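You operate a simulated robot arm through the tools that you are given. There is no shell and no other tool. Be economical: measure what you need, move in short steps, check, and stop when the job is done.

The job below is to be done with a simulated robot arm. You get a single attempt, and the scene is never put back.

JOB
Set the blue claw on the flush cups and flush it clear.
Fine: open its shut-off lever, run the cups' lever till no milk film shows, shut both levers; the claw stays on the cups.

It is judged by the outcome, as a careful person would: the job done as asked, and still so three seconds after it is handed in. It fails if anything else is knocked over, pushed out of place, dropped, spilled or broken.

ROBOT AND FRAMES
A 7-joint arm with a two-finger parallel gripper on a trunk, on a base that drives. Base frame: it is fixed to the floor where the robot stands at the start and does not move with it; the origin is under the middle of the robot, x ahead of it, y to its left, z up. Readings come in mm, rad, newtons and seconds.
Its first joint turns from -2.897 to 2.897 rad. Places, roughly: blue claw shut-off lever [700, 0, 1200]; flush cups lever [600, -400, 900]; flush cups seat [600, -200, 1000]. Payload 3.43 kg.
The tool frame sits at the grasp point between the pads (the TCP): z along the fingers, y along the line on which they close. The tips reach 30 mm beyond it. Largest opening 94 mm; finger width 28, thickness 10; the body of the gripper, 50 by 96 mm, starts 55 mm behind the TCP.
Orientation is that of the tool frame in the base frame, as [roll, pitch, yaw] about the fixed x, y, z axes, in that order (R = Rz(yaw) Ry(pitch) Rx(roll)). With the fingers straight down and closing along the base's y, the tool's x points along the base's -x, its y along +y and its z along -z.

CONTROLS
- The arm moves only by the tool drive_tool. Its argument "series" is a list of rows, each an object (a shift or turn left out is 0, a gripper value left out holds the last) with "rotation": the turn, a rotation vector about the base's x, y, z in rad, a list of three; "slide": the shift along the base's x, y, z in mm, a list of three; "gripper": the closure in counts, from 0 (fully open) to 255 (shut). In form: [{"rotation": [rx, ry, rz], "slide": [x, y, z], "gripper": gripper}, ...]. A call has 1 to 12 rows; each row shifts and turns the commanded pose from where the row before left it. Each row takes 0.2 s and may step no farther than 50 mm and 0.15 rad from the row before; otherwise, or with a gripper value out of range, the whole call is refused. A pose out of reach is approached as far as the arm can. The call stops where the force on the tool passes 40 N (or 10 N more than at its start, if that is more) or the arm is blocked; 0.2 s more then pass. The fingers move at their own pace (about 45 mm/s each) and stop on an object; they squeeze with about 21 N. The grip force told is the motor's: it shows also when the fingers shut on nothing. Time passes only in rows, and 0.2 s behind the last, so rows that do not move let the fingers close. It gives the time, the measured TCP pose, the force on the tool (base axes), the opening and the grip force at its end, in the units of the frame above (readings bear some noise), with the torque about the TCP (base axes, N m) and any sound that the robot's microphone picked up.
- Cameras (640 x 400 px; columns grow to the right, rows downward): "scene" is now at [474.5, 110.7, 1472.7]; the picture's right is [-0.93, -0.36, 0.00], its down [-0.19, 0.49, -0.85] and it looks along [0.30, -0.80, -0.52] (base axes); focal length 214 px, centre (320, 200). "wrist" rides on the gripper at [76, 14, -102] in the tool frame; the picture's right is [-0.18, 0.98, 0.00], its down [-0.75, -0.14, -0.64] and it looks along [-0.63, -0.12, 0.77] (tool axes); focal length 243 px, centre (320, 200). There is no depth. A picture from a camera that has moved, and an enlarged one, comes with that camera's place and axes in the base frame and with its lens.
- capture(camera): a new picture of that camera. It takes no simulated time.
- raise_lower(by): slides the trunk up (or, below 0, down) by that many mm; the arm and the scene camera ride with it, the base frame stays. It gives what a move gives, with no picture.
- drive_base(legs): drives the robot by 1 to 6 legs, each [ahead, left, turn to the left] in mm, mm and rad, along the robot's own axes; the way and the turn of a leg run together, so that a leg with both is an arc; at most 1500 mm and 3.142 rad a leg. The arm and the cameras ride along, it lands a little off, and it stops where it bumps. It gives what a move gives.
- turn_head(pan, tilt): turns the head with the scene camera to pan (to the left, within 1.798 rad either way) and tilt (down, from -0.506 to 1.204), counted from straight ahead of the robot. It gives what a move gives.
- zoom(camera, box): a new picture of the part [left, top, right, bottom] of that camera's present view, enlarged. It takes no simulated time.
- hand_in(): hands the job in; it is judged then, once.

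Work in short steps. Places have to be worked out from the pictures, the camera data and where the tool is seen: move nearer, look again, correct. Check each grasp and each placing, and mend what went wrong. You have 120 turns and 78 pictures in all, those below and enlarged ones among them. Open the gripper and draw the arm clear of the work before you hand the job in, unless the task says otherwise; then end with one line.

The tools are called after ">>>" as name(argument=value, ...) on one line, values as JSON. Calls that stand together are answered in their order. drive_tool: Moves the arm, as the interface text tells. Its arguments: {"type":"object","properties":{"series":{"type":"array"}},"required":["series"]} The other tools are called the same way: raise_lower (by) slides the trunk up or down; drive_base (legs) drives the base; turn_head (pan, tilt) turns the head that bears the scene camera; capture (camera) takes a picture; zoom (camera, box) takes an enlarged picture of a part of a camera's view; hand_in () hands the job in.

At the start:

```text
t: 0.0
tcp_pos: [459.4, -294.6, 1453.7]
orientation: [-3.141, 0.0, 3.141]
ft_force: [-0.2, 0.0, -0.6]
torque: [0.0, 0.0, 0.01]
grip_width: 93.7
gripper_force: 0.0
trunk travel left (down, up): [-525.0, 85.0]
robot x, y, heading: [-0.4, 0.1, 0.001]
head pan, tilt: [-1.206, 0.55]
```

scene: 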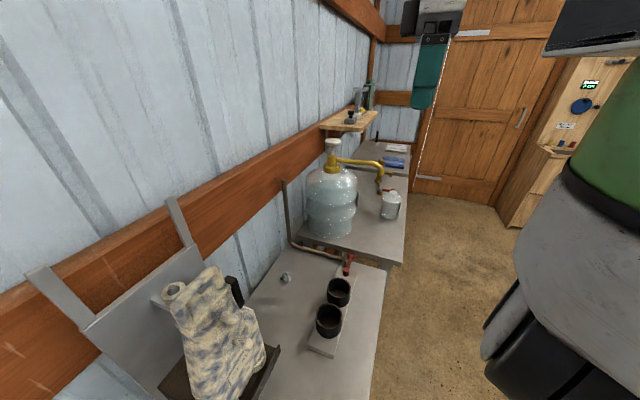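
wrist: 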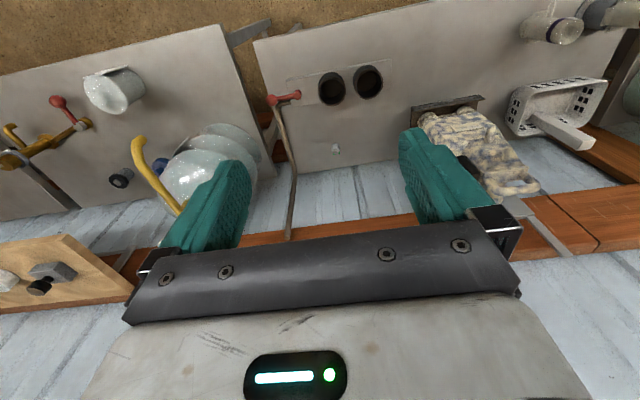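

The pictures show the flush cups (two dark cups on a bench) and a red lever on their pipe, but not the blue claw. I turn the head straight ahead to look for it.

>>> turn_head(pan=-0.4, tilt=0.55)

>>> capture(camera="scene")

```text
t: 1.1
tcp_pos: [459.7, -296.1, 1454.7]
orientation: [-3.141, 0.0, -3.139]
ft_force: [0.3, -0.4, 0.1]
torque: [0.02, 0.0, 0.03]
grip_width: 94.2
gripper_force: 0.1
trunk travel left (down, up): [-525.0, 85.0]
robot x, y, heading: [1.6, 2.6, 0.002]
head pan, tilt: [-0.4, 0.55]
```

```text
75 pictures are left
camera scene: at [525.2, 159.6, 1472.6], right [-0.39, -0.92, 0.0], down [-0.48, 0.2, -0.85], along [0.79, -0.33, -0.52], focal length 214 px, centre (320, 200)
```

scene: 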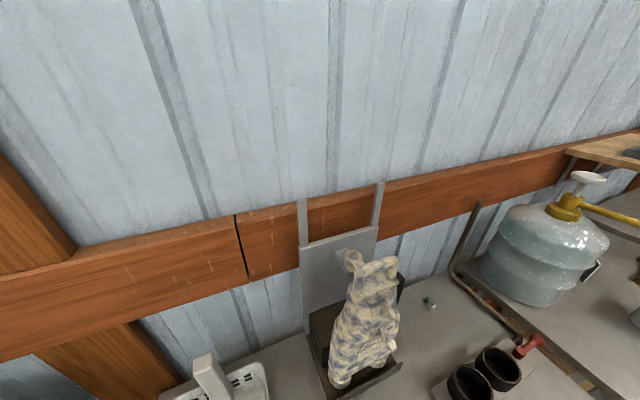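

The mottled object at the middle may be a towel or the claw covered; I tilt down and look around more.

>>> turn_head(pan=-0.5, tilt=1.1)

>>> capture(camera="scene")

>>> turn_head(pan=0.5, tilt=0.7)

>>> capture(camera="scene")

```text
t: 2.1
tcp_pos: [458.3, -295.9, 1454.2]
orientation: [3.141, 0.001, 3.141]
ft_force: [0.2, -0.4, -0.3]
torque: [0.03, 0.02, -0.01]
grip_width: 93.8
gripper_force: 0.3
trunk travel left (down, up): [-525.0, 85.0]
robot x, y, heading: [3.2, 0.3, -0.001]
head pan, tilt: [-0.499, 1.1]
```

```text
74 pictures are left
camera scene: at [498.0, 164.4, 1429.6], right [-0.48, -0.88, 0.0], down [-0.78, 0.43, -0.45], along [0.4, -0.22, -0.89], focal length 214 px, centre (320, 200)
```

scene: 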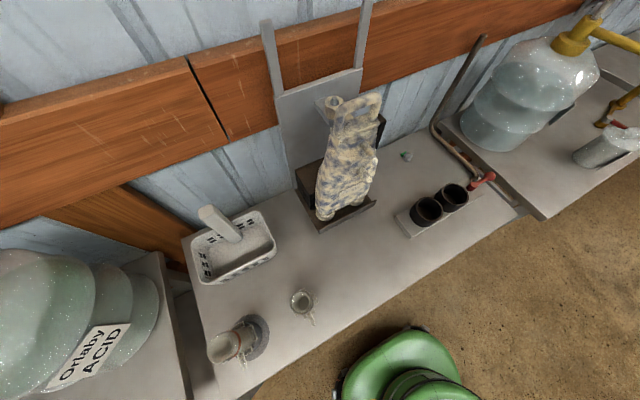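

```text
t: 3.4
tcp_pos: [459.4, -295.4, 1453.9]
orientation: [3.141, 0.001, -3.141]
ft_force: [0.5, 0.2, -0.4]
torque: [-0.01, 0.0, 0.0]
grip_width: 94.1
gripper_force: 0.1
trunk travel left (down, up): [-525.0, 85.0]
robot x, y, heading: [2.9, -1.3, -0.001]
head pan, tilt: [0.499, 0.7]
```

```text
73 pictures are left
camera scene: at [517.1, 235.2, 1459.5], right [0.48, -0.88, 0.0], down [-0.57, -0.31, -0.76], along [0.67, 0.37, -0.64], focal length 214 px, centre (320, 200)
```

scene: 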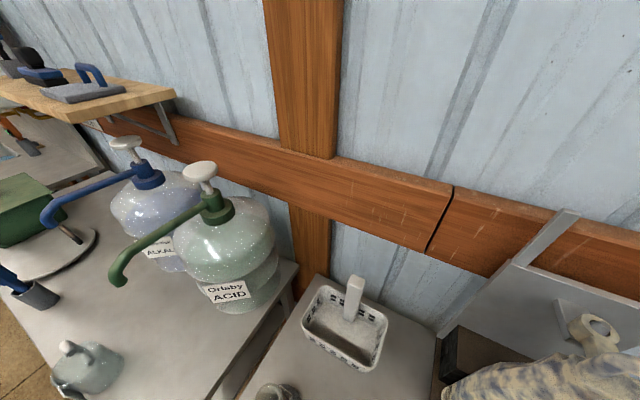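

The mottled thing sits about where the claw lever should be. I look closer at it.

>>> turn_head(pan=-0.6, tilt=1.0)

>>> zoom(camera="scene", box=[220, 60, 460, 260])

>>> zoom(camera="wrist", box=[380, 50, 620, 210])

```text
t: 4.7
tcp_pos: [458.9, -297.0, 1455.1]
orientation: [-3.141, 0.0, -3.141]
ft_force: [0.2, -0.4, 0.0]
torque: [-0.01, 0.01, 0.0]
grip_width: 94.1
gripper_force: 0.0
trunk travel left (down, up): [-525.0, 85.0]
robot x, y, heading: [1.8, 5.0, 0.004]
head pan, tilt: [-0.6, 1.0]
```

```text
2.00 times, centred on (340, 160) of scene
camera zoom: at [500.0, 155.3, 1436.1], right [-0.56, -0.83, 0.0], down [-0.69, 0.47, -0.54], along [0.45, -0.3, -0.84], focal length 429 px, centre (280, 280)
```

zoom: 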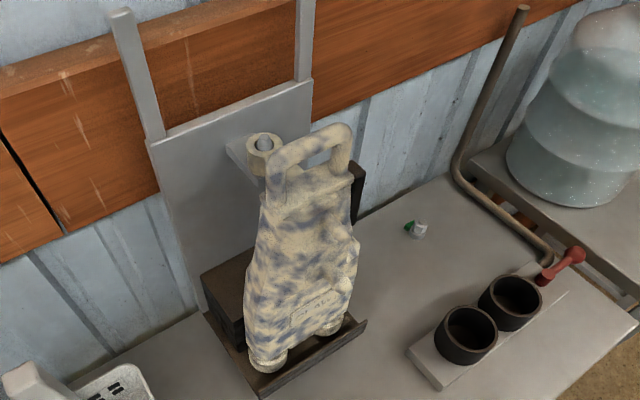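

```text
2.50 times, centred on (500, 130) of wrist
camera zoom: at [383.4, -281.6, 1557.1], right [0.18, 0.98, 0.0], down [0.75, -0.14, 0.64], along [0.63, -0.12, -0.77], focal length 606 px, centre (-130, 375)
```

zoom: 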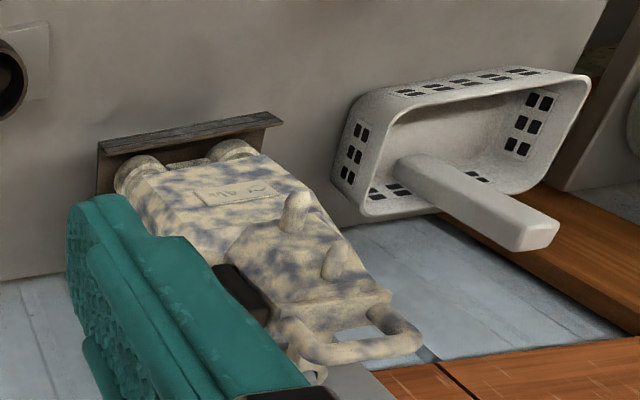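

The mottled body is the claw (blue under milk film) resting on a tray with a loop handle up. I bring the wrist camera in front of it for a level look.

>>> drive_tool(series=[{"slide": [-20, 45, 0]}, {"slide": [-20, 45, 0]}, {"slide": [-20, 45, 0]}, {"slide": [-20, 45, -15]}, {"slide": [-20, 45, -15]}, {"slide": [0, 45, -15]}, {"slide": [0, 20, -40]}, {"slide": [0, 0, -45]}, {"slide": [0, 0, -45]}])

>>> capture(camera="wrist")

>>> capture(camera="scene")

```text
refused: row 4 steps farther than a row can; nothing moved
```

```text
70 pictures are left
camera wrist: at [383.4, -281.6, 1557.1], right [0.18, 0.98, 0.0], down [0.75, -0.14, 0.64], along [0.63, -0.12, -0.77], focal length 243 px, centre (320, 200)
```

wrist: 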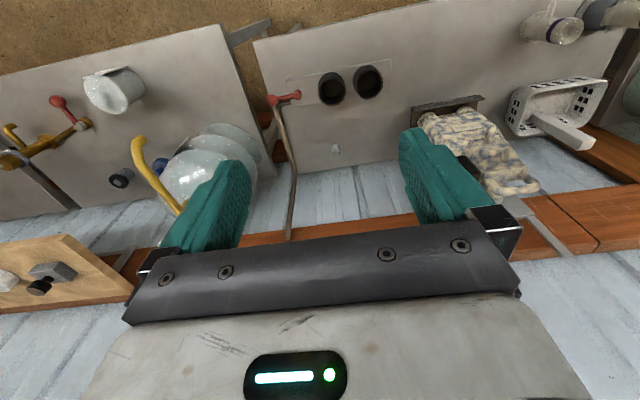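

```text
69 pictures are left
camera scene: at [500.0, 155.3, 1436.1], right [-0.56, -0.83, 0.0], down [-0.69, 0.47, -0.54], along [0.45, -0.3, -0.84], focal length 214 px, centre (320, 200)
```

scene: 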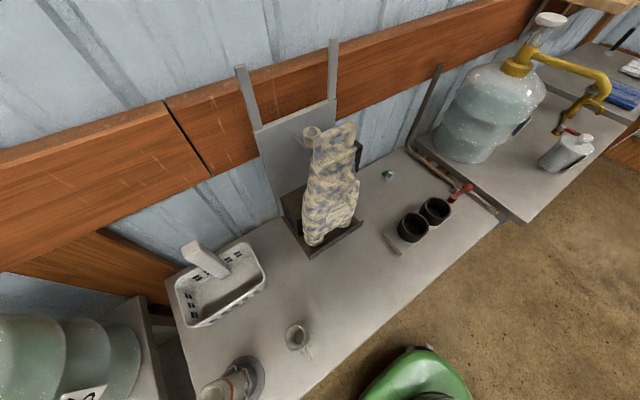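

The refusal was from a too-large row. I lower the trunk so the scene camera gets a more level view of the claw.

>>> raise_lower(by=-200)

>>> turn_head(pan=-0.75, tilt=0.65)

>>> capture(camera="scene")

```text
t: 6.9
tcp_pos: [459.9, -295.1, 1254.7]
orientation: [-3.142, 0.001, -3.141]
ft_force: [0.2, 0.6, 0.3]
torque: [0.01, -0.01, -0.02]
grip_width: 94.1
gripper_force: 0.0
trunk travel left (down, up): [-325.0, 285.0]
robot x, y, heading: [-2.3, 1.0, 0.002]
head pan, tilt: [-0.6, 1.0]
```

```text
t: 7.7
tcp_pos: [459.5, -294.8, 1254.4]
orientation: [-3.141, 0.001, -3.142]
ft_force: [-0.2, -0.2, -0.1]
torque: [-0.01, -0.04, -0.01]
grip_width: 93.7
gripper_force: 0.1
trunk travel left (down, up): [-325.0, 285.0]
robot x, y, heading: [1.2, 0.5, 0.001]
head pan, tilt: [-0.75, 0.649]
```

```text
68 pictures are left
camera scene: at [506.0, 135.5, 1263.8], right [-0.68, -0.73, 0.0], down [-0.44, 0.41, -0.8], along [0.58, -0.54, -0.61], focal length 214 px, centre (320, 200)
```

scene: 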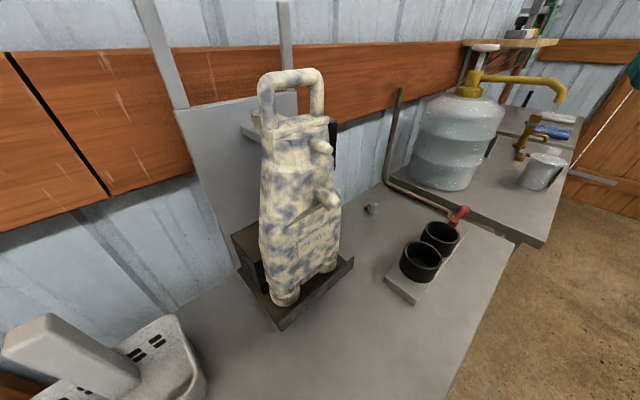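

>>> zoom(camera="scene", box=[200, 50, 400, 330])

>>> zoom(camera="scene", box=[350, 70, 550, 320])

```text
1.43 times, centred on (300, 190) of scene
camera zoom: at [506.0, 135.5, 1263.8], right [-0.68, -0.73, 0.0], down [-0.44, 0.41, -0.8], along [0.58, -0.54, -0.61], focal length 306 px, centre (349, 214)
```

zoom: 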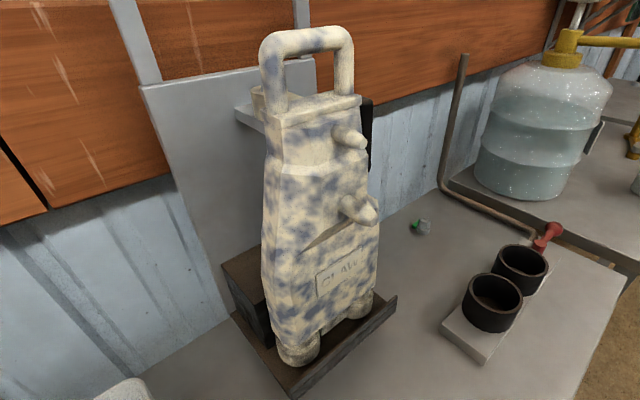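

```text
1.60 times, centred on (450, 195) of scene
camera zoom: at [506.0, 135.5, 1263.8], right [-0.68, -0.73, 0.0], down [-0.44, 0.41, -0.8], along [0.58, -0.54, -0.61], focal length 343 px, centre (112, 208)
```

zoom: 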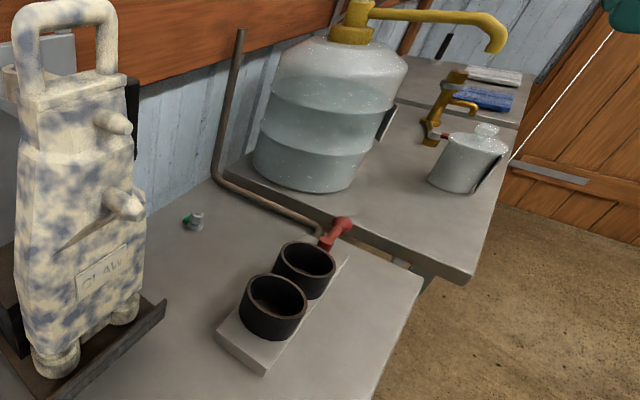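

The claw stands upright in a wall holder: loop handle on top, two feet below, and on its front a stub and a lever. I swing the wrist camera to look at its front squarely.

>>> drive_tool(series=[{"slide": [-10, 45, 0], "rotation": [0, -0.1, 0]}, {"slide": [-10, 45, 0], "rotation": [0, -0.1, 0]}, {"slide": [-10, 45, 0], "rotation": [0, -0.1, 0]}, {"slide": [0, 45, 0], "rotation": [0, -0.1, 0]}, {"slide": [0, 45, 0], "rotation": [0, -0.1, 0]}, {"slide": [0, 45, 0], "rotation": [0, -0.1, 0]}, {"slide": [0, 25, 0], "rotation": [0, -0.1, 0]}])

>>> capture(camera="wrist")

>>> capture(camera="scene")

```text
t: 8.8
tcp_pos: [430.0, -119.4, 1254.3]
orientation: [-3.136, 0.404, 3.127]
ft_force: [-1.1, -43.7, -2.4]
torque: [2.11, -0.04, 1.41]
grip_width: 69.3
gripper_force: 0.1
trunk travel left (down, up): [-325.0, 285.0]
robot x, y, heading: [1.1, 1.3, 0.001]
head pan, tilt: [-0.75, 0.649]
stopped in row 5: the force on the tool passed its limit at 126 N (the readings are from after the stop); the commanded pose is now the measured one
```

```text
65 pictures are left
camera wrist: at [320.2, -104.2, 1319.5], right [0.19, 0.98, 0.07], down [0.44, -0.14, 0.89], along [0.88, -0.13, -0.46], focal length 243 px, centre (320, 200)
```

wrist: 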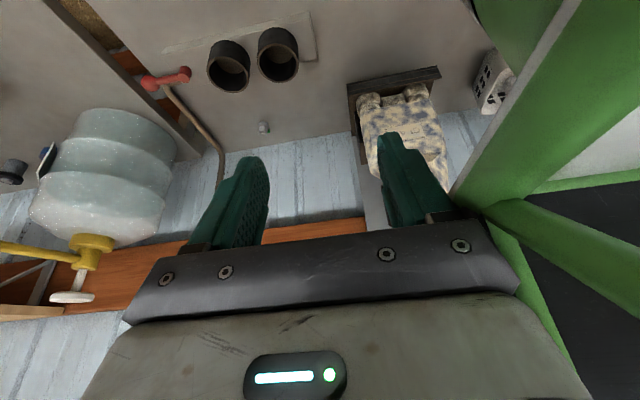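

```text
64 pictures are left
camera scene: at [506.0, 135.3, 1263.8], right [-0.68, -0.73, 0.0], down [-0.44, 0.41, -0.8], along [0.58, -0.54, -0.6], focal length 214 px, centre (320, 200)
```

scene: 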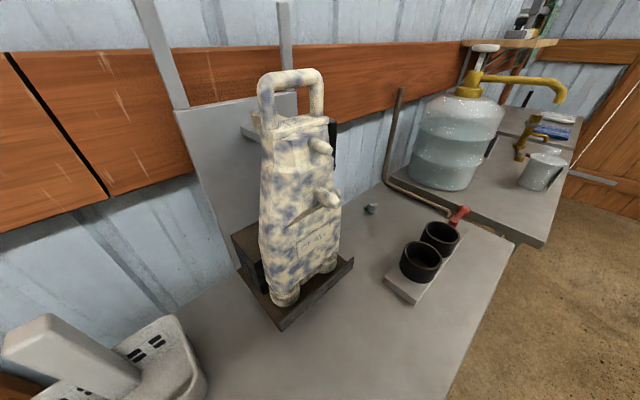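

The arm hit the robot's own green head boom, nothing else. I back off and turn the base left so the claw lies on the arm's free right side.

>>> drive_tool(series=[{"slide": [-10, -40, 0]}, {"slide": [-10, -40, 0]}, {"slide": [-10, -20, 0]}])

>>> drive_base(legs=[[0, 0, 0.25], [0, 0, 0.25]])

>>> capture(camera="wrist")

>>> capture(camera="scene")

```text
t: 9.6
tcp_pos: [401.8, -215.5, 1256.3]
orientation: [-3.137, 0.403, 3.134]
ft_force: [-0.2, 0.8, -0.3]
torque: [0.0, 0.02, 0.01]
grip_width: 94.0
gripper_force: 0.0
trunk travel left (down, up): [-325.0, 285.0]
robot x, y, heading: [-0.7, 1.6, 0.001]
head pan, tilt: [-0.75, 0.649]
```

```text
t: 11.7
tcp_pos: [455.6, 7.7, 1256.4]
orientation: [-3.14, 0.405, -2.643]
ft_force: [-1.1, 0.2, -0.5]
torque: [-0.01, -0.01, 0.02]
grip_width: 93.9
gripper_force: 0.1
trunk travel left (down, up): [-325.0, 285.0]
robot x, y, heading: [1.2, -1.2, 0.512]
head pan, tilt: [-0.75, 0.649]
```

```text
63 pictures are left
camera wrist: at [351.7, -32.9, 1320.6], right [-0.32, 0.94, 0.07], down [0.45, 0.09, 0.89], along [0.83, 0.32, -0.46], focal length 243 px, centre (320, 200)
```

wrist: 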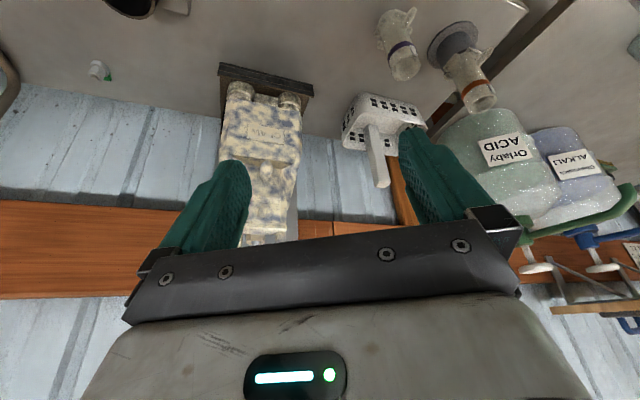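

```text
62 pictures are left
camera scene: at [375.2, 365.1, 1263.9], right [-0.24, -0.97, 0.0], down [-0.59, 0.14, -0.8], along [0.77, -0.19, -0.6], focal length 214 px, centre (320, 200)
```

scene: 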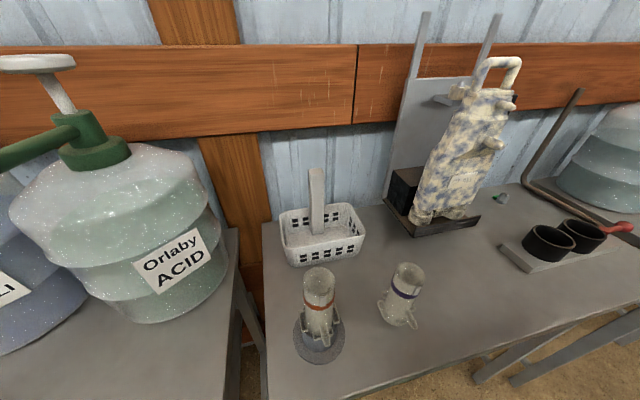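

Rotation went well, and the scene camera now sees the claw from its left. I zoom in on the claw from both cameras.

>>> turn_head(pan=-1.0, tilt=0.5)

>>> zoom(camera="scene", box=[250, 60, 450, 260])

>>> zoom(camera="wrist", box=[180, 40, 380, 260])

```text
t: 12.5
tcp_pos: [453.6, 8.0, 1255.7]
orientation: [-3.14, 0.403, -2.644]
ft_force: [0.3, 0.1, 0.0]
torque: [-0.02, -0.02, 0.04]
grip_width: 93.9
gripper_force: 0.0
trunk travel left (down, up): [-325.0, 285.0]
robot x, y, heading: [2.1, -0.2, 0.509]
head pan, tilt: [-1.0, 0.499]
```

```text
2.00 times, centred on (350, 160) of scene
camera zoom: at [371.2, 343.0, 1277.2], right [-0.47, -0.88, 0.0], down [-0.42, 0.23, -0.88], along [0.77, -0.41, -0.48], focal length 429 px, centre (260, 280)
```

zoom: 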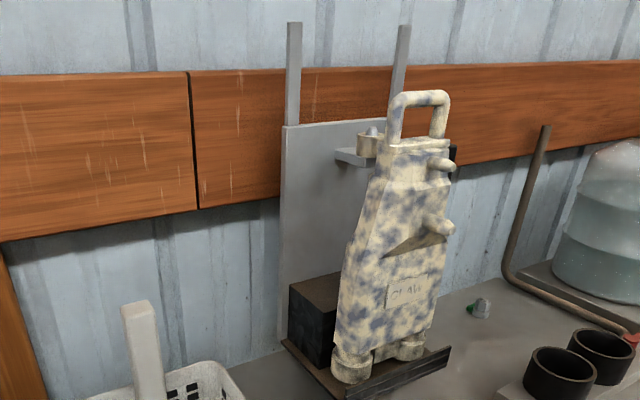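

```text
1.82 times, centred on (280, 150) of wrist
camera zoom: at [351.7, -32.9, 1320.6], right [-0.32, 0.94, 0.07], down [0.45, 0.09, 0.89], along [0.83, 0.32, -0.46], focal length 441 px, centre (393, 291)
```

zoom: 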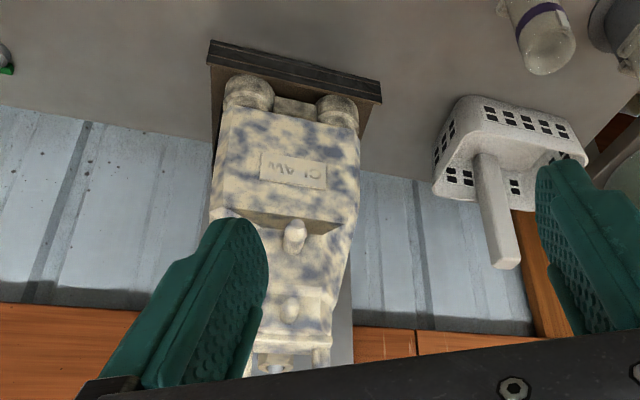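

Handle top triangulates to about (679, 10, 1237), feet about z 941. A dark bar shows on the claw's far right side, possibly its lever, so I view it from the right with the wrist camera.

>>> drive_tool(series=[{"slide": [20, -30, 25], "rotation": [0, 0, 0.12]}, {"slide": [20, -30, 25], "rotation": [0, 0, 0.12]}, {"slide": [20, -30, 20], "rotation": [0, 0, 0.12]}, {"slide": [20, -30, 10], "rotation": [0, 0, 0.12]}, {"slide": [15, -25, 0], "rotation": [0, 0, 0.12]}, {"slide": [0, 0, 0], "rotation": [0, 0, 0.12]}, {"slide": [0, 0, 0], "rotation": [0, 0, 0.12]}])

>>> capture(camera="wrist")

```text
t: 14.1
tcp_pos: [550.9, -137.0, 1335.1]
orientation: [-3.137, 0.405, -1.801]
ft_force: [0.2, 0.1, -0.1]
torque: [0.04, 0.01, 0.0]
grip_width: 93.9
gripper_force: 0.0
trunk travel left (down, up): [-325.0, 285.0]
robot x, y, heading: [1.5, -0.9, 0.51]
head pan, tilt: [-1.0, 0.499]
```

```text
59 pictures are left
camera wrist: at [511.0, -242.2, 1400.1], right [-0.92, 0.39, 0.07], down [0.24, 0.4, 0.89], along [0.32, 0.83, -0.46], focal length 243 px, centre (320, 200)
```

wrist: 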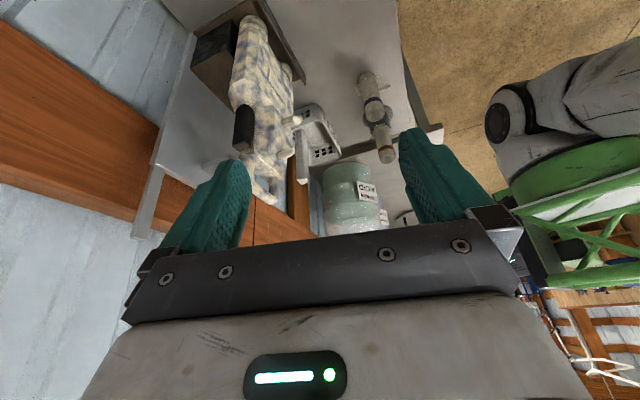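

>>> zoom(camera="wrist", box=[150, 0, 340, 220])

```text
1.82 times, centred on (245, 110) of wrist
camera zoom: at [511.0, -242.2, 1400.1], right [-0.92, 0.39, 0.07], down [0.24, 0.4, 0.89], along [0.32, 0.83, -0.46], focal length 441 px, centre (456, 364)
```

zoom: 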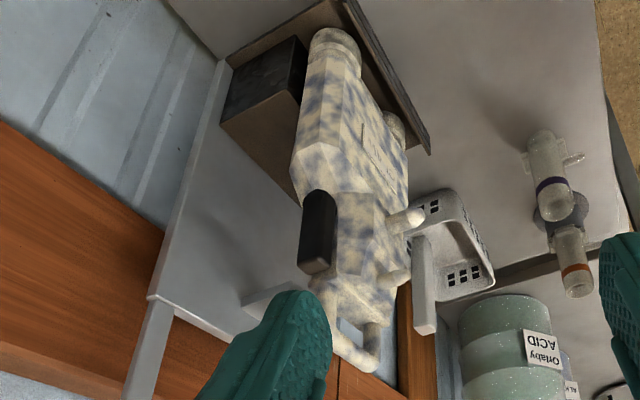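

The claw's shut-off lever is the dark capsule on its right (-y) side, currently upright. I go tool-down above the handle, fingers closing along x, to look and measure.

>>> drive_tool(series=[{"slide": [10, 20, 5], "rotation": [-0.1, 0.023, 0.05]}, {"slide": [15, 25, 5], "rotation": [-0.1, 0.023, 0.05]}, {"slide": [20, 25, 5], "rotation": [-0.1, 0.023, 0.05]}, {"slide": [25, 25, 0], "rotation": [-0.094, 0.023, 0.05]}, {"slide": [25, 25, 0], "rotation": [0, 0, 0.03]}, {"slide": [20, 15, 0]}])

>>> capture(camera="wrist")

>>> capture(camera="scene")

```text
t: 15.5
tcp_pos: [662.6, 2.2, 1300.2]
orientation: [3.107, 0.023, -1.58]
ft_force: [-0.9, 0.7, -0.3]
torque: [0.01, 0.0, 0.0]
grip_width: 94.2
gripper_force: 0.1
out of reach, approached as far as the arm can: row 2, 3, 4
trunk travel left (down, up): [-325.0, 285.0]
robot x, y, heading: [-1.3, -2.0, 0.51]
head pan, tilt: [-1.0, 0.499]
```

```text
57 pictures are left
camera wrist: at [650.6, -76.8, 1401.8], right [-0.98, 0.19, 0.04], down [0.17, 0.74, 0.65], along [0.1, 0.65, -0.76], focal length 243 px, centre (320, 200)
```

wrist: 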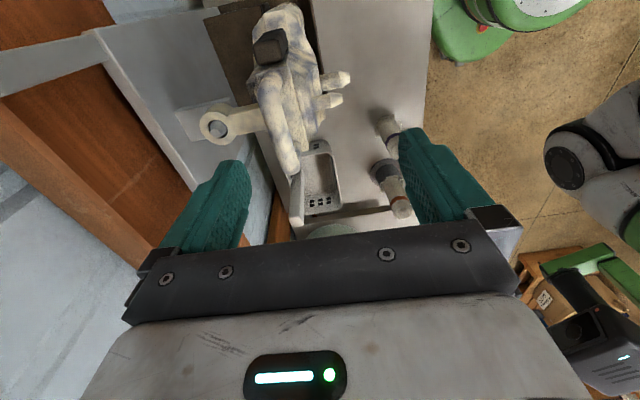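

```text
56 pictures are left
camera scene: at [371.2, 343.0, 1277.2], right [-0.47, -0.88, 0.0], down [-0.42, 0.23, -0.88], along [0.77, -0.41, -0.48], focal length 214 px, centre (320, 200)
```

scene: 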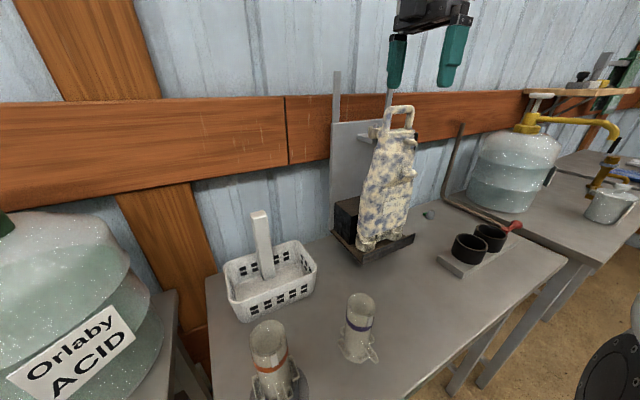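

I zoom in to measure handle orientation, the ring on its pin and the lever.

>>> zoom(camera="wrist", box=[180, 0, 400, 200])

```text
2.00 times, centred on (290, 100) of wrist
camera zoom: at [650.6, -76.8, 1401.8], right [-0.98, 0.19, 0.04], down [0.17, 0.74, 0.65], along [0.1, 0.65, -0.76], focal length 485 px, centre (380, 400)
```

zoom: 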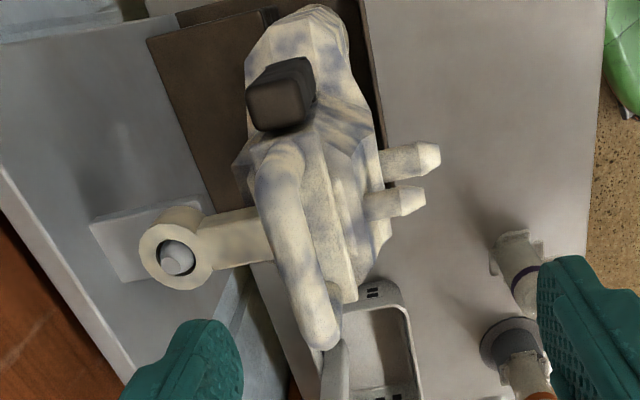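

Handle bar runs along y, centre about (689, -5, 1228); a ring behind the claw sits over an upright pin at about (751, -1). I align above it with partly closed fingers and check.

>>> drive_tool(series=[{"slide": [13, -4, 0], "rotation": [-0.023, -0.035, 0.005], "gripper": 125}, {"slide": [13, -3, 0], "gripper": 125}, {"gripper": 125}, {"gripper": 125}, {"gripper": 125}])

>>> capture(camera="wrist")

```text
t: 16.7
tcp_pos: [688.6, -4.4, 1300.5]
orientation: [3.136, -0.005, -1.572]
ft_force: [-0.5, 0.3, 0.2]
torque: [0.01, 0.01, 0.0]
grip_width: 48.0
gripper_force: 0.0
trunk travel left (down, up): [-325.0, 285.0]
robot x, y, heading: [1.9, -1.9, 0.51]
head pan, tilt: [-1.0, 0.499]
```

```text
54 pictures are left
camera wrist: at [675.6, -80.2, 1404.0], right [-0.98, 0.18, 0.0], down [0.15, 0.76, 0.64], along [0.11, 0.62, -0.77], focal length 243 px, centre (320, 200)
```

wrist: 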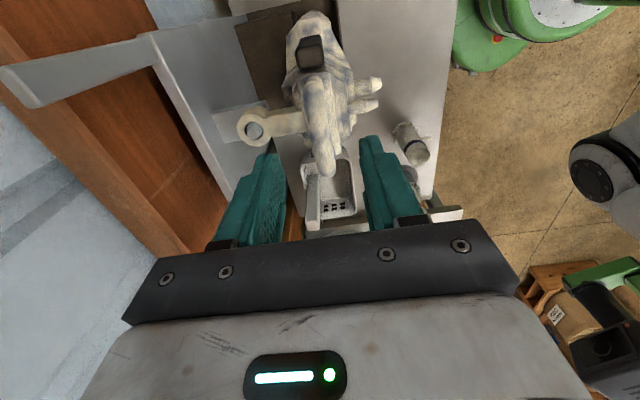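

Bar confirmed at x≈688, y≈-4. I descend straight with the fingers straddling it.

>>> drive_tool(series=[{"slide": [0, 0, -25]}, {"slide": [0, 0, -25]}, {"slide": [0, 0, -20]}])

>>> capture(camera="wrist")

>>> zoom(camera="scene", box=[320, 20, 480, 260])

```text
t: 17.5
tcp_pos: [687.1, -2.6, 1234.0]
orientation: [-3.141, -0.022, -1.572]
ft_force: [-0.2, 0.6, 0.0]
torque: [0.04, -0.01, -0.01]
grip_width: 48.1
gripper_force: 0.1
trunk travel left (down, up): [-325.0, 285.0]
robot x, y, heading: [-3.0, -3.2, 0.513]
head pan, tilt: [-1.0, 0.499]
```

```text
53 pictures are left
camera wrist: at [674.5, -77.3, 1338.1], right [-0.98, 0.18, 0.0], down [0.14, 0.77, 0.63], along [0.12, 0.61, -0.78], focal length 243 px, centre (320, 200)
```

wrist: 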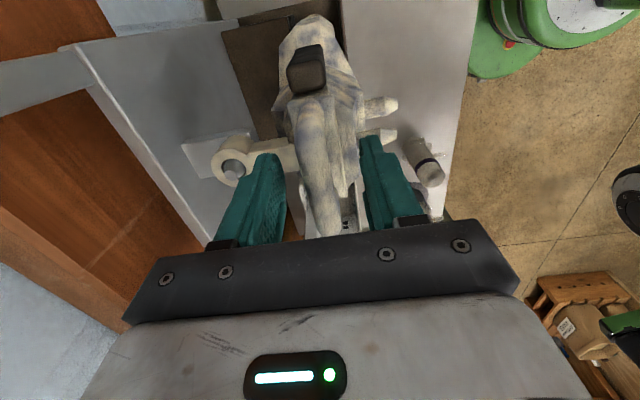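

```text
1.67 times, centred on (400, 140) of scene
camera zoom: at [371.3, 343.0, 1277.3], right [-0.47, -0.88, 0.0], down [-0.42, 0.23, -0.88], along [0.77, -0.41, -0.48], focal length 358 px, centre (187, 300)
```

zoom: 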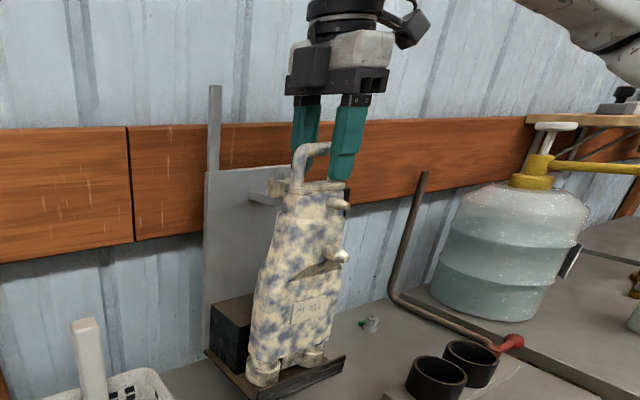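

Fingers straddle the bar nicely, tips just above the body. I close the gripper.

>>> drive_tool(series=[{"gripper": 255}, {"gripper": 255}, {"gripper": 255}, {"gripper": 255}, {"gripper": 255}])

>>> raise_lower(by=15)

>>> zoom(camera="scene", box=[320, 20, 480, 260])

```text
t: 18.7
tcp_pos: [687.4, -4.8, 1232.6]
orientation: [3.141, -0.022, -1.572]
ft_force: [-0.3, 0.6, -0.4]
torque: [-0.09, 0.02, 0.04]
grip_width: 19.1
gripper_force: 21.4
trunk travel left (down, up): [-325.0, 285.0]
robot x, y, heading: [1.2, 2.0, 0.507]
head pan, tilt: [-1.0, 0.499]
```

```text
t: 19.3
tcp_pos: [688.4, -1.9, 1248.4]
orientation: [3.139, -0.023, -1.573]
ft_force: [-0.6, -0.4, -6.4]
torque: [0.03, 0.03, -0.02]
grip_width: 19.1
gripper_force: 20.6
trunk travel left (down, up): [-340.0, 270.0]
robot x, y, heading: [-0.1, -2.0, 0.512]
head pan, tilt: [-1.0, 0.499]
```

```text
1.67 times, centred on (400, 140) of scene
camera zoom: at [371.5, 342.9, 1292.1], right [-0.47, -0.88, 0.0], down [-0.42, 0.23, -0.88], along [0.77, -0.41, -0.48], focal length 358 px, centre (187, 300)
```

zoom: 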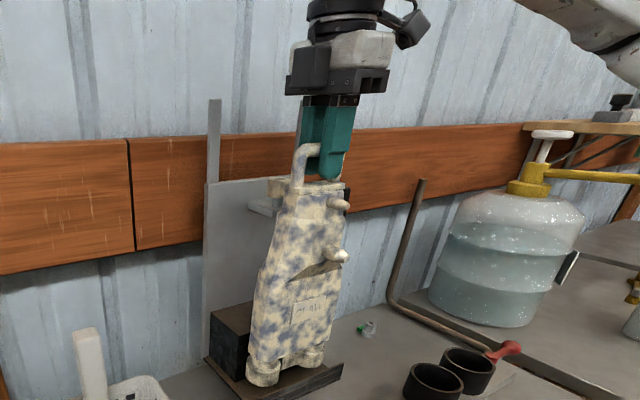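

The claw is held (about 6 N) and rises freely. I lift it another 105 mm.

>>> raise_lower(by=105)

>>> capture(camera="scene")

>>> capture(camera="wrist")

```text
t: 20.7
tcp_pos: [688.3, -3.6, 1353.0]
orientation: [3.139, -0.021, -1.571]
ft_force: [-1.0, -0.1, -5.0]
torque: [-0.02, 0.03, 0.01]
grip_width: 19.5
gripper_force: 21.0
trunk travel left (down, up): [-445.0, 165.0]
robot x, y, heading: [-1.5, -1.4, 0.507]
head pan, tilt: [-1.0, 0.499]
```

```text
50 pictures are left
camera scene: at [371.5, 343.0, 1397.1], right [-0.47, -0.88, 0.0], down [-0.42, 0.23, -0.88], along [0.77, -0.41, -0.48], focal length 214 px, centre (320, 200)
```

scene: 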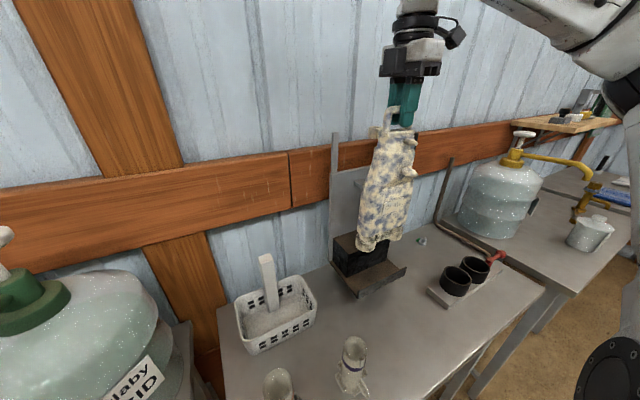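

```text
49 pictures are left
camera wrist: at [674.8, -77.7, 1457.8], right [-0.98, 0.19, 0.0], down [0.14, 0.77, 0.63], along [0.12, 0.61, -0.78], focal length 243 px, centre (320, 200)
```

wrist: 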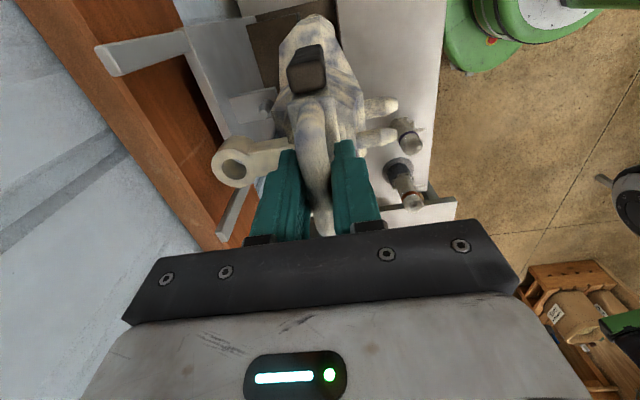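

Claw is free of its pin. Triangulating: cups centred about (566, -194) and (566, -287), rims z≈915; feet centred about (690, 0), 93 mm apart, so shift is about (-124, -241). I move out from the wall first, then across.

>>> drive_tool(series=[{"slide": [-40, 0, 0]}, {"slide": [-42, 0, 0]}, {"slide": [-42, 0, 0]}, {"slide": [0, -40, 0]}, {"slide": [0, -40, 0]}, {"slide": [0, -40, 0]}, {"slide": [0, -40, 0]}, {"slide": [0, -40, 0]}, {"slide": [0, -40, 0]}, {"slide": [0, 0, 0]}])

>>> turn_head(pan=-1.3, tilt=0.6)

>>> capture(camera="scene")

>>> capture(camera="wrist")

```text
t: 22.9
tcp_pos: [565.2, -247.4, 1351.5]
orientation: [3.141, -0.022, -1.573]
ft_force: [0.4, 0.5, -6.2]
torque: [-0.04, -0.08, 0.02]
grip_width: 19.3
gripper_force: 20.8
trunk travel left (down, up): [-445.0, 165.0]
robot x, y, heading: [0.9, 1.7, 0.508]
head pan, tilt: [-1.0, 0.499]
```

```text
t: 23.7
tcp_pos: [564.7, -245.1, 1352.7]
orientation: [3.14, -0.02, -1.572]
ft_force: [-0.5, -0.1, -6.1]
torque: [-0.01, -0.03, 0.01]
grip_width: 19.2
gripper_force: 20.5
trunk travel left (down, up): [-445.0, 165.0]
robot x, y, heading: [2.7, 1.0, 0.507]
head pan, tilt: [-1.3, 0.6]
```

```text
48 pictures are left
camera scene: at [353.4, 322.9, 1388.1], right [-0.71, -0.7, 0.0], down [-0.4, 0.4, -0.83], along [0.58, -0.59, -0.56], focal length 214 px, centre (320, 200)
```

scene: 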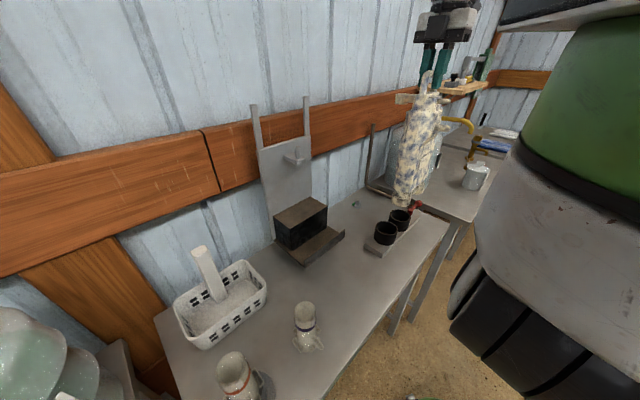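

```text
47 pictures are left
camera wrist: at [551.0, -319.8, 1456.8], right [-0.98, 0.19, 0.0], down [0.14, 0.77, 0.63], along [0.12, 0.61, -0.78], focal length 243 px, centre (320, 200)
```

wrist: 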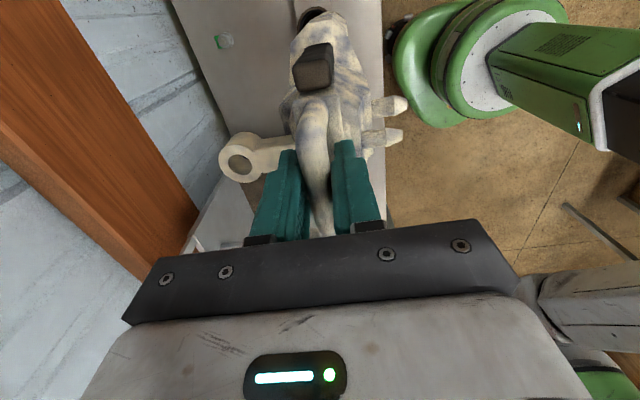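

I zoom in on the claw over the cups.

>>> zoom(camera="scene", box=[350, 60, 470, 270])

>>> zoom(camera="wrist", box=[260, 0, 380, 100])

```text
1.90 times, centred on (410, 165) of scene
camera zoom: at [353.4, 322.9, 1388.1], right [-0.71, -0.7, 0.0], down [-0.4, 0.4, -0.83], along [0.58, -0.59, -0.56], focal length 408 px, centre (149, 267)
```

zoom: 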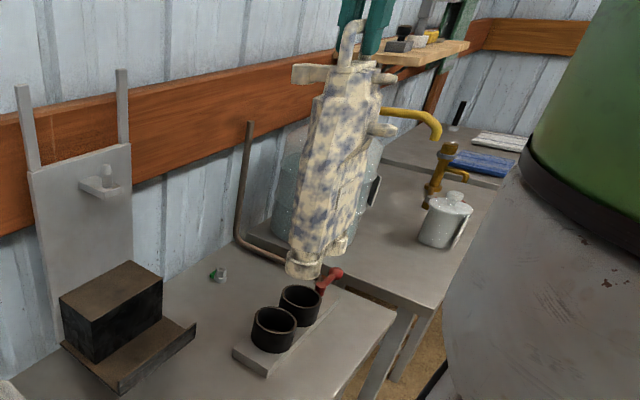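

```text
4.00 times, centred on (320, 50) of wrist
camera zoom: at [551.0, -319.8, 1456.8], right [-0.98, 0.19, 0.0], down [0.14, 0.77, 0.63], along [0.12, 0.61, -0.78], focal length 970 px, centre (320, 800)
```

zoom: 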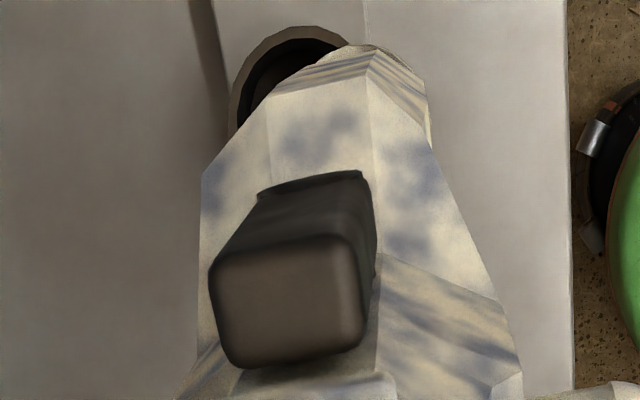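

The rays put the cups at (565.5, -194) and (566, -287), rim z≈916, but the feet at x≈535: the claw has swung about 0.085 rad about y on the bar. I counter-rotate the tool slowly and look again.

>>> drive_tool(series=[{"rotation": [0, -0.022, 0]}, {"rotation": [0, -0.022, 0]}, {"rotation": [0, -0.022, 0]}, {"rotation": [0, -0.022, 0]}, {}])

>>> zoom(camera="scene", box=[350, 60, 470, 270])

>>> capture(camera="wrist")

```text
t: 24.9
tcp_pos: [564.0, -243.2, 1353.9]
orientation: [-3.054, -0.022, -1.576]
ft_force: [-0.9, 0.2, -6.9]
torque: [-0.02, 0.02, -0.01]
grip_width: 19.3
gripper_force: 21.2
trunk travel left (down, up): [-445.0, 165.0]
robot x, y, heading: [0.4, 0.4, 0.506]
head pan, tilt: [-1.3, 0.6]
```

```text
1.90 times, centred on (410, 165) of scene
camera zoom: at [353.3, 322.8, 1388.1], right [-0.71, -0.7, 0.0], down [-0.4, 0.4, -0.82], along [0.58, -0.59, -0.57], focal length 408 px, centre (149, 267)
```

zoom: 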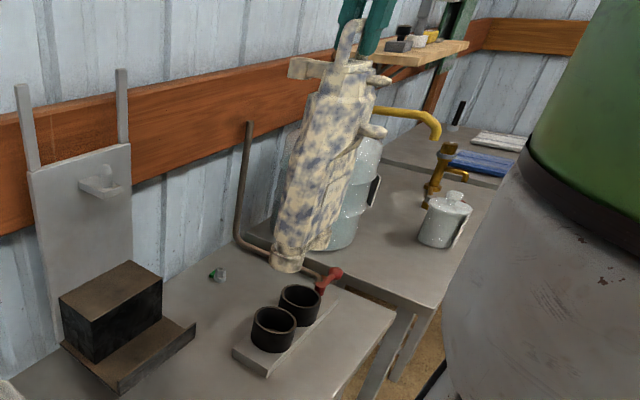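

```text
43 pictures are left
camera wrist: at [541.6, -318.9, 1455.9], right [-0.98, 0.19, -0.09], down [0.09, 0.77, 0.64], along [0.19, 0.61, -0.77], focal length 243 px, centre (320, 200)
```

wrist: 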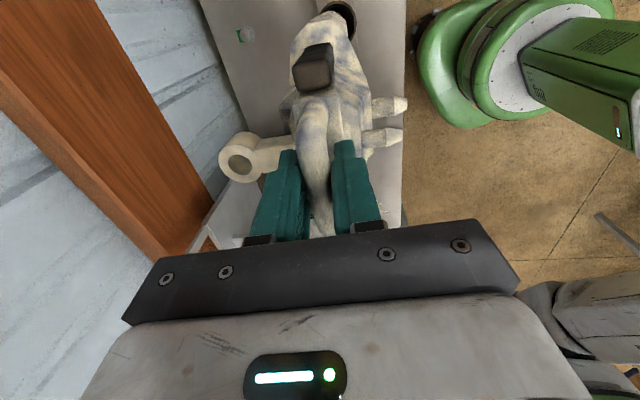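

The claw now hangs about vertical with feet at x≈563, over the cups (565). I lower 75 mm by the trunk and check again close to the rims.

>>> raise_lower(by=-75)

>>> turn_head(pan=-1.15, tilt=0.75)

>>> zoom(camera="scene", box=[320, 100, 520, 260])

>>> capture(camera="wrist")

```text
t: 26.0
tcp_pos: [564.3, -244.9, 1278.0]
orientation: [-3.055, -0.02, -1.576]
ft_force: [-0.3, 0.0, -5.2]
torque: [0.03, 0.05, -0.01]
grip_width: 19.1
gripper_force: 21.0
trunk travel left (down, up): [-370.0, 240.0]
robot x, y, heading: [0.7, 2.2, 0.508]
head pan, tilt: [-1.3, 0.6]
```

```text
t: 26.7
tcp_pos: [564.5, -244.4, 1278.2]
orientation: [-3.053, -0.022, -1.574]
ft_force: [0.7, -0.6, -6.6]
torque: [0.01, 0.03, -0.02]
grip_width: 19.3
gripper_force: 21.1
trunk travel left (down, up): [-370.0, 240.0]
robot x, y, heading: [-0.4, 0.3, 0.511]
head pan, tilt: [-1.15, 0.75]
```

```text
2.50 times, centred on (420, 180) of scene
camera zoom: at [357.6, 336.1, 1300.3], right [-0.6, -0.8, 0.0], down [-0.55, 0.41, -0.73], along [0.59, -0.44, -0.68], focal length 536 px, centre (70, 250)
```

zoom: 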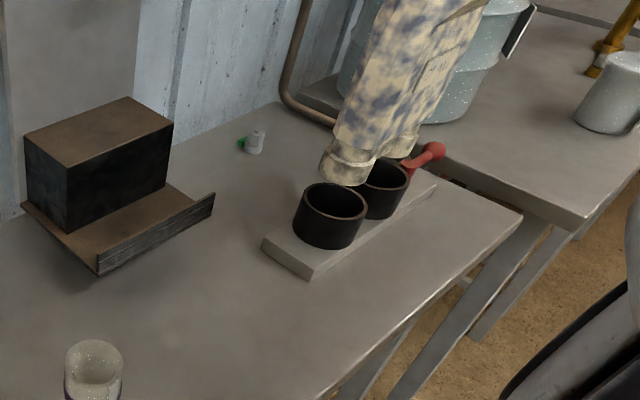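

```text
41 pictures are left
camera wrist: at [541.7, -318.8, 1380.9], right [-0.98, 0.19, -0.09], down [0.09, 0.77, 0.64], along [0.19, 0.61, -0.77], focal length 243 px, centre (320, 200)
```

wrist: 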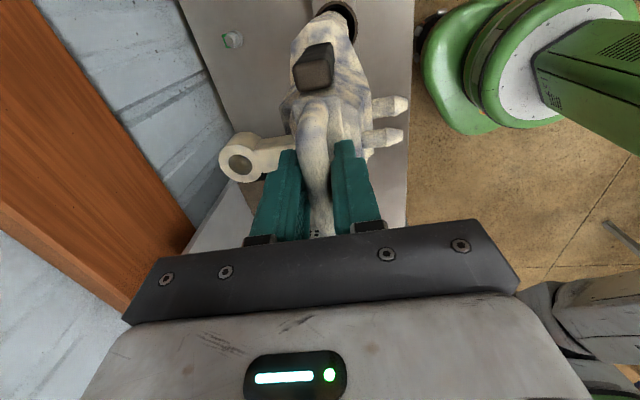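

In the scene view the near foot projects straight onto the near cup. I check the far foot against its cup in the wrist view.

>>> zoom(camera="wrist", box=[270, 0, 400, 90])

>>> turn_head(pan=-1.5, tilt=0.6)

>>> capture(camera="scene")

```text
4.44 times, centred on (335, 45) of wrist
camera zoom: at [541.7, -318.8, 1380.9], right [-0.98, 0.19, -0.09], down [0.09, 0.77, 0.64], along [0.19, 0.61, -0.77], focal length 1078 px, centre (253, 889)
```

zoom: 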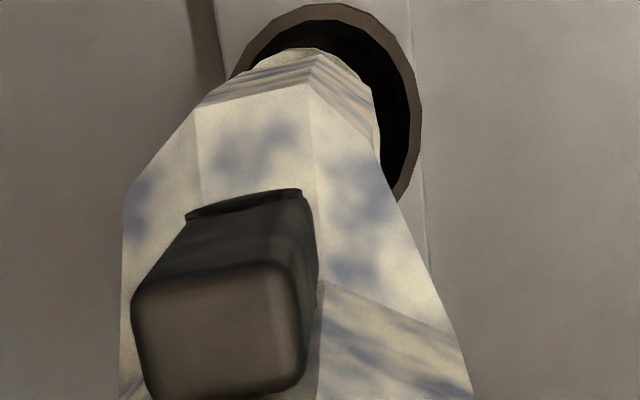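

```text
t: 27.5
tcp_pos: [565.1, -244.2, 1277.9]
orientation: [-3.053, -0.021, -1.574]
ft_force: [0.7, -0.2, -7.2]
torque: [-0.02, 0.06, 0.02]
grip_width: 19.2
gripper_force: 20.8
trunk travel left (down, up): [-370.0, 240.0]
robot x, y, heading: [-1.5, 1.4, 0.51]
head pan, tilt: [-1.499, 0.6]
```

```text
39 pictures are left
camera scene: at [339.7, 311.8, 1313.1], right [-0.83, -0.55, 0.0], down [-0.31, 0.47, -0.82], along [0.45, -0.69, -0.57], focal length 214 px, centre (320, 200)
```

scene: 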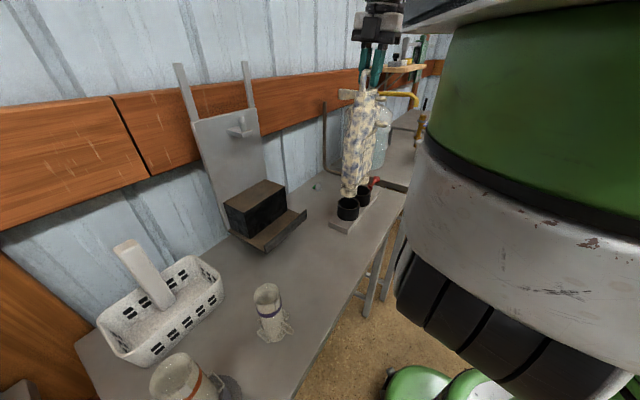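

Both feet line up with their cups within about 2-3 mm. I lower in stages with the trunk.

>>> raise_lower(by=-35)

>>> turn_head(pan=-1.15, tilt=0.75)

>>> zoom(camera="scene", box=[360, 80, 500, 240])

```text
t: 28.3
tcp_pos: [564.5, -243.9, 1243.2]
orientation: [-3.056, -0.021, -1.575]
ft_force: [-0.9, -0.1, -2.0]
torque: [-0.09, -0.07, 0.0]
grip_width: 19.4
gripper_force: 21.0
trunk travel left (down, up): [-335.0, 275.0]
robot x, y, heading: [1.1, -1.5, 0.513]
head pan, tilt: [-1.499, 0.6]
```

```text
t: 29.1
tcp_pos: [564.5, -243.8, 1243.2]
orientation: [-3.054, -0.022, -1.575]
ft_force: [-0.6, 0.8, 2.0]
torque: [-0.12, -0.03, -0.01]
grip_width: 19.3
gripper_force: 21.7
trunk travel left (down, up): [-335.0, 275.0]
robot x, y, heading: [0.5, -0.2, 0.509]
head pan, tilt: [-1.15, 0.75]
```

```text
2.50 times, centred on (430, 160) of scene
camera zoom: at [357.3, 336.2, 1265.3], right [-0.6, -0.8, 0.0], down [-0.55, 0.41, -0.73], along [0.59, -0.44, -0.68], focal length 536 px, centre (45, 300)
```

zoom: 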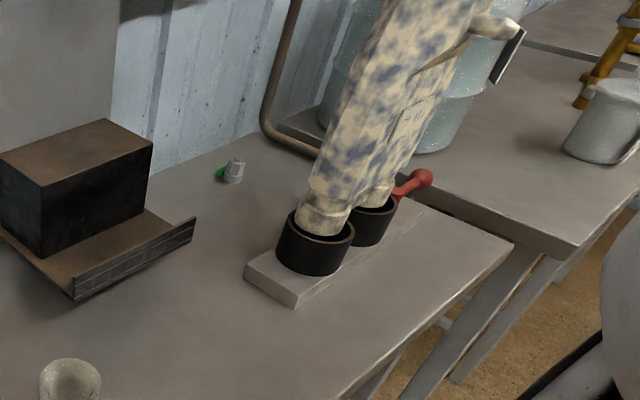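

The load went off the gripper (-6 N to +2 N), so something is touching. I zoom closer to see whether the feet are inside or on a rim.

>>> zoom(camera="scene", box=[410, 110, 480, 180])

>>> zoom(camera="wrist", box=[270, 0, 400, 90])

```text
5.71 times, centred on (445, 145) of scene
camera zoom: at [357.3, 336.2, 1265.3], right [-0.6, -0.8, 0.0], down [-0.55, 0.41, -0.73], along [0.59, -0.44, -0.68], focal length 1226 px, centre (-394, 514)
```

zoom: 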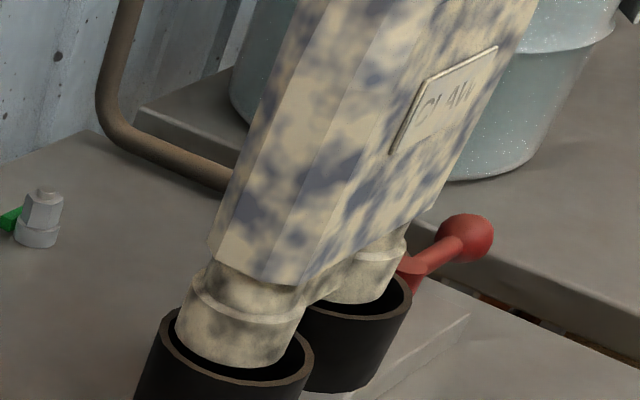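

```text
4.44 times, centred on (335, 45) of wrist
camera zoom: at [541.5, -318.6, 1346.3], right [-0.98, 0.19, -0.09], down [0.09, 0.77, 0.64], along [0.19, 0.61, -0.77], focal length 1078 px, centre (253, 889)
```

zoom: 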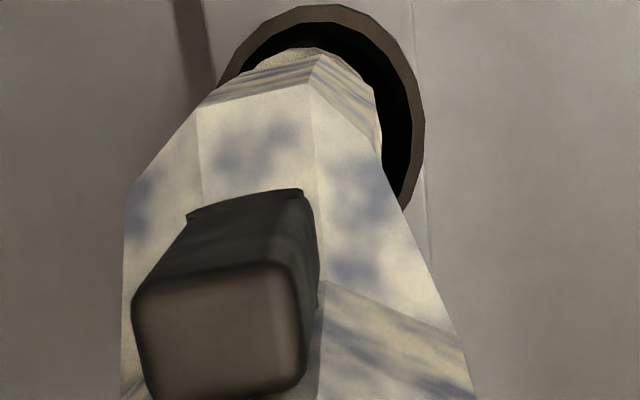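

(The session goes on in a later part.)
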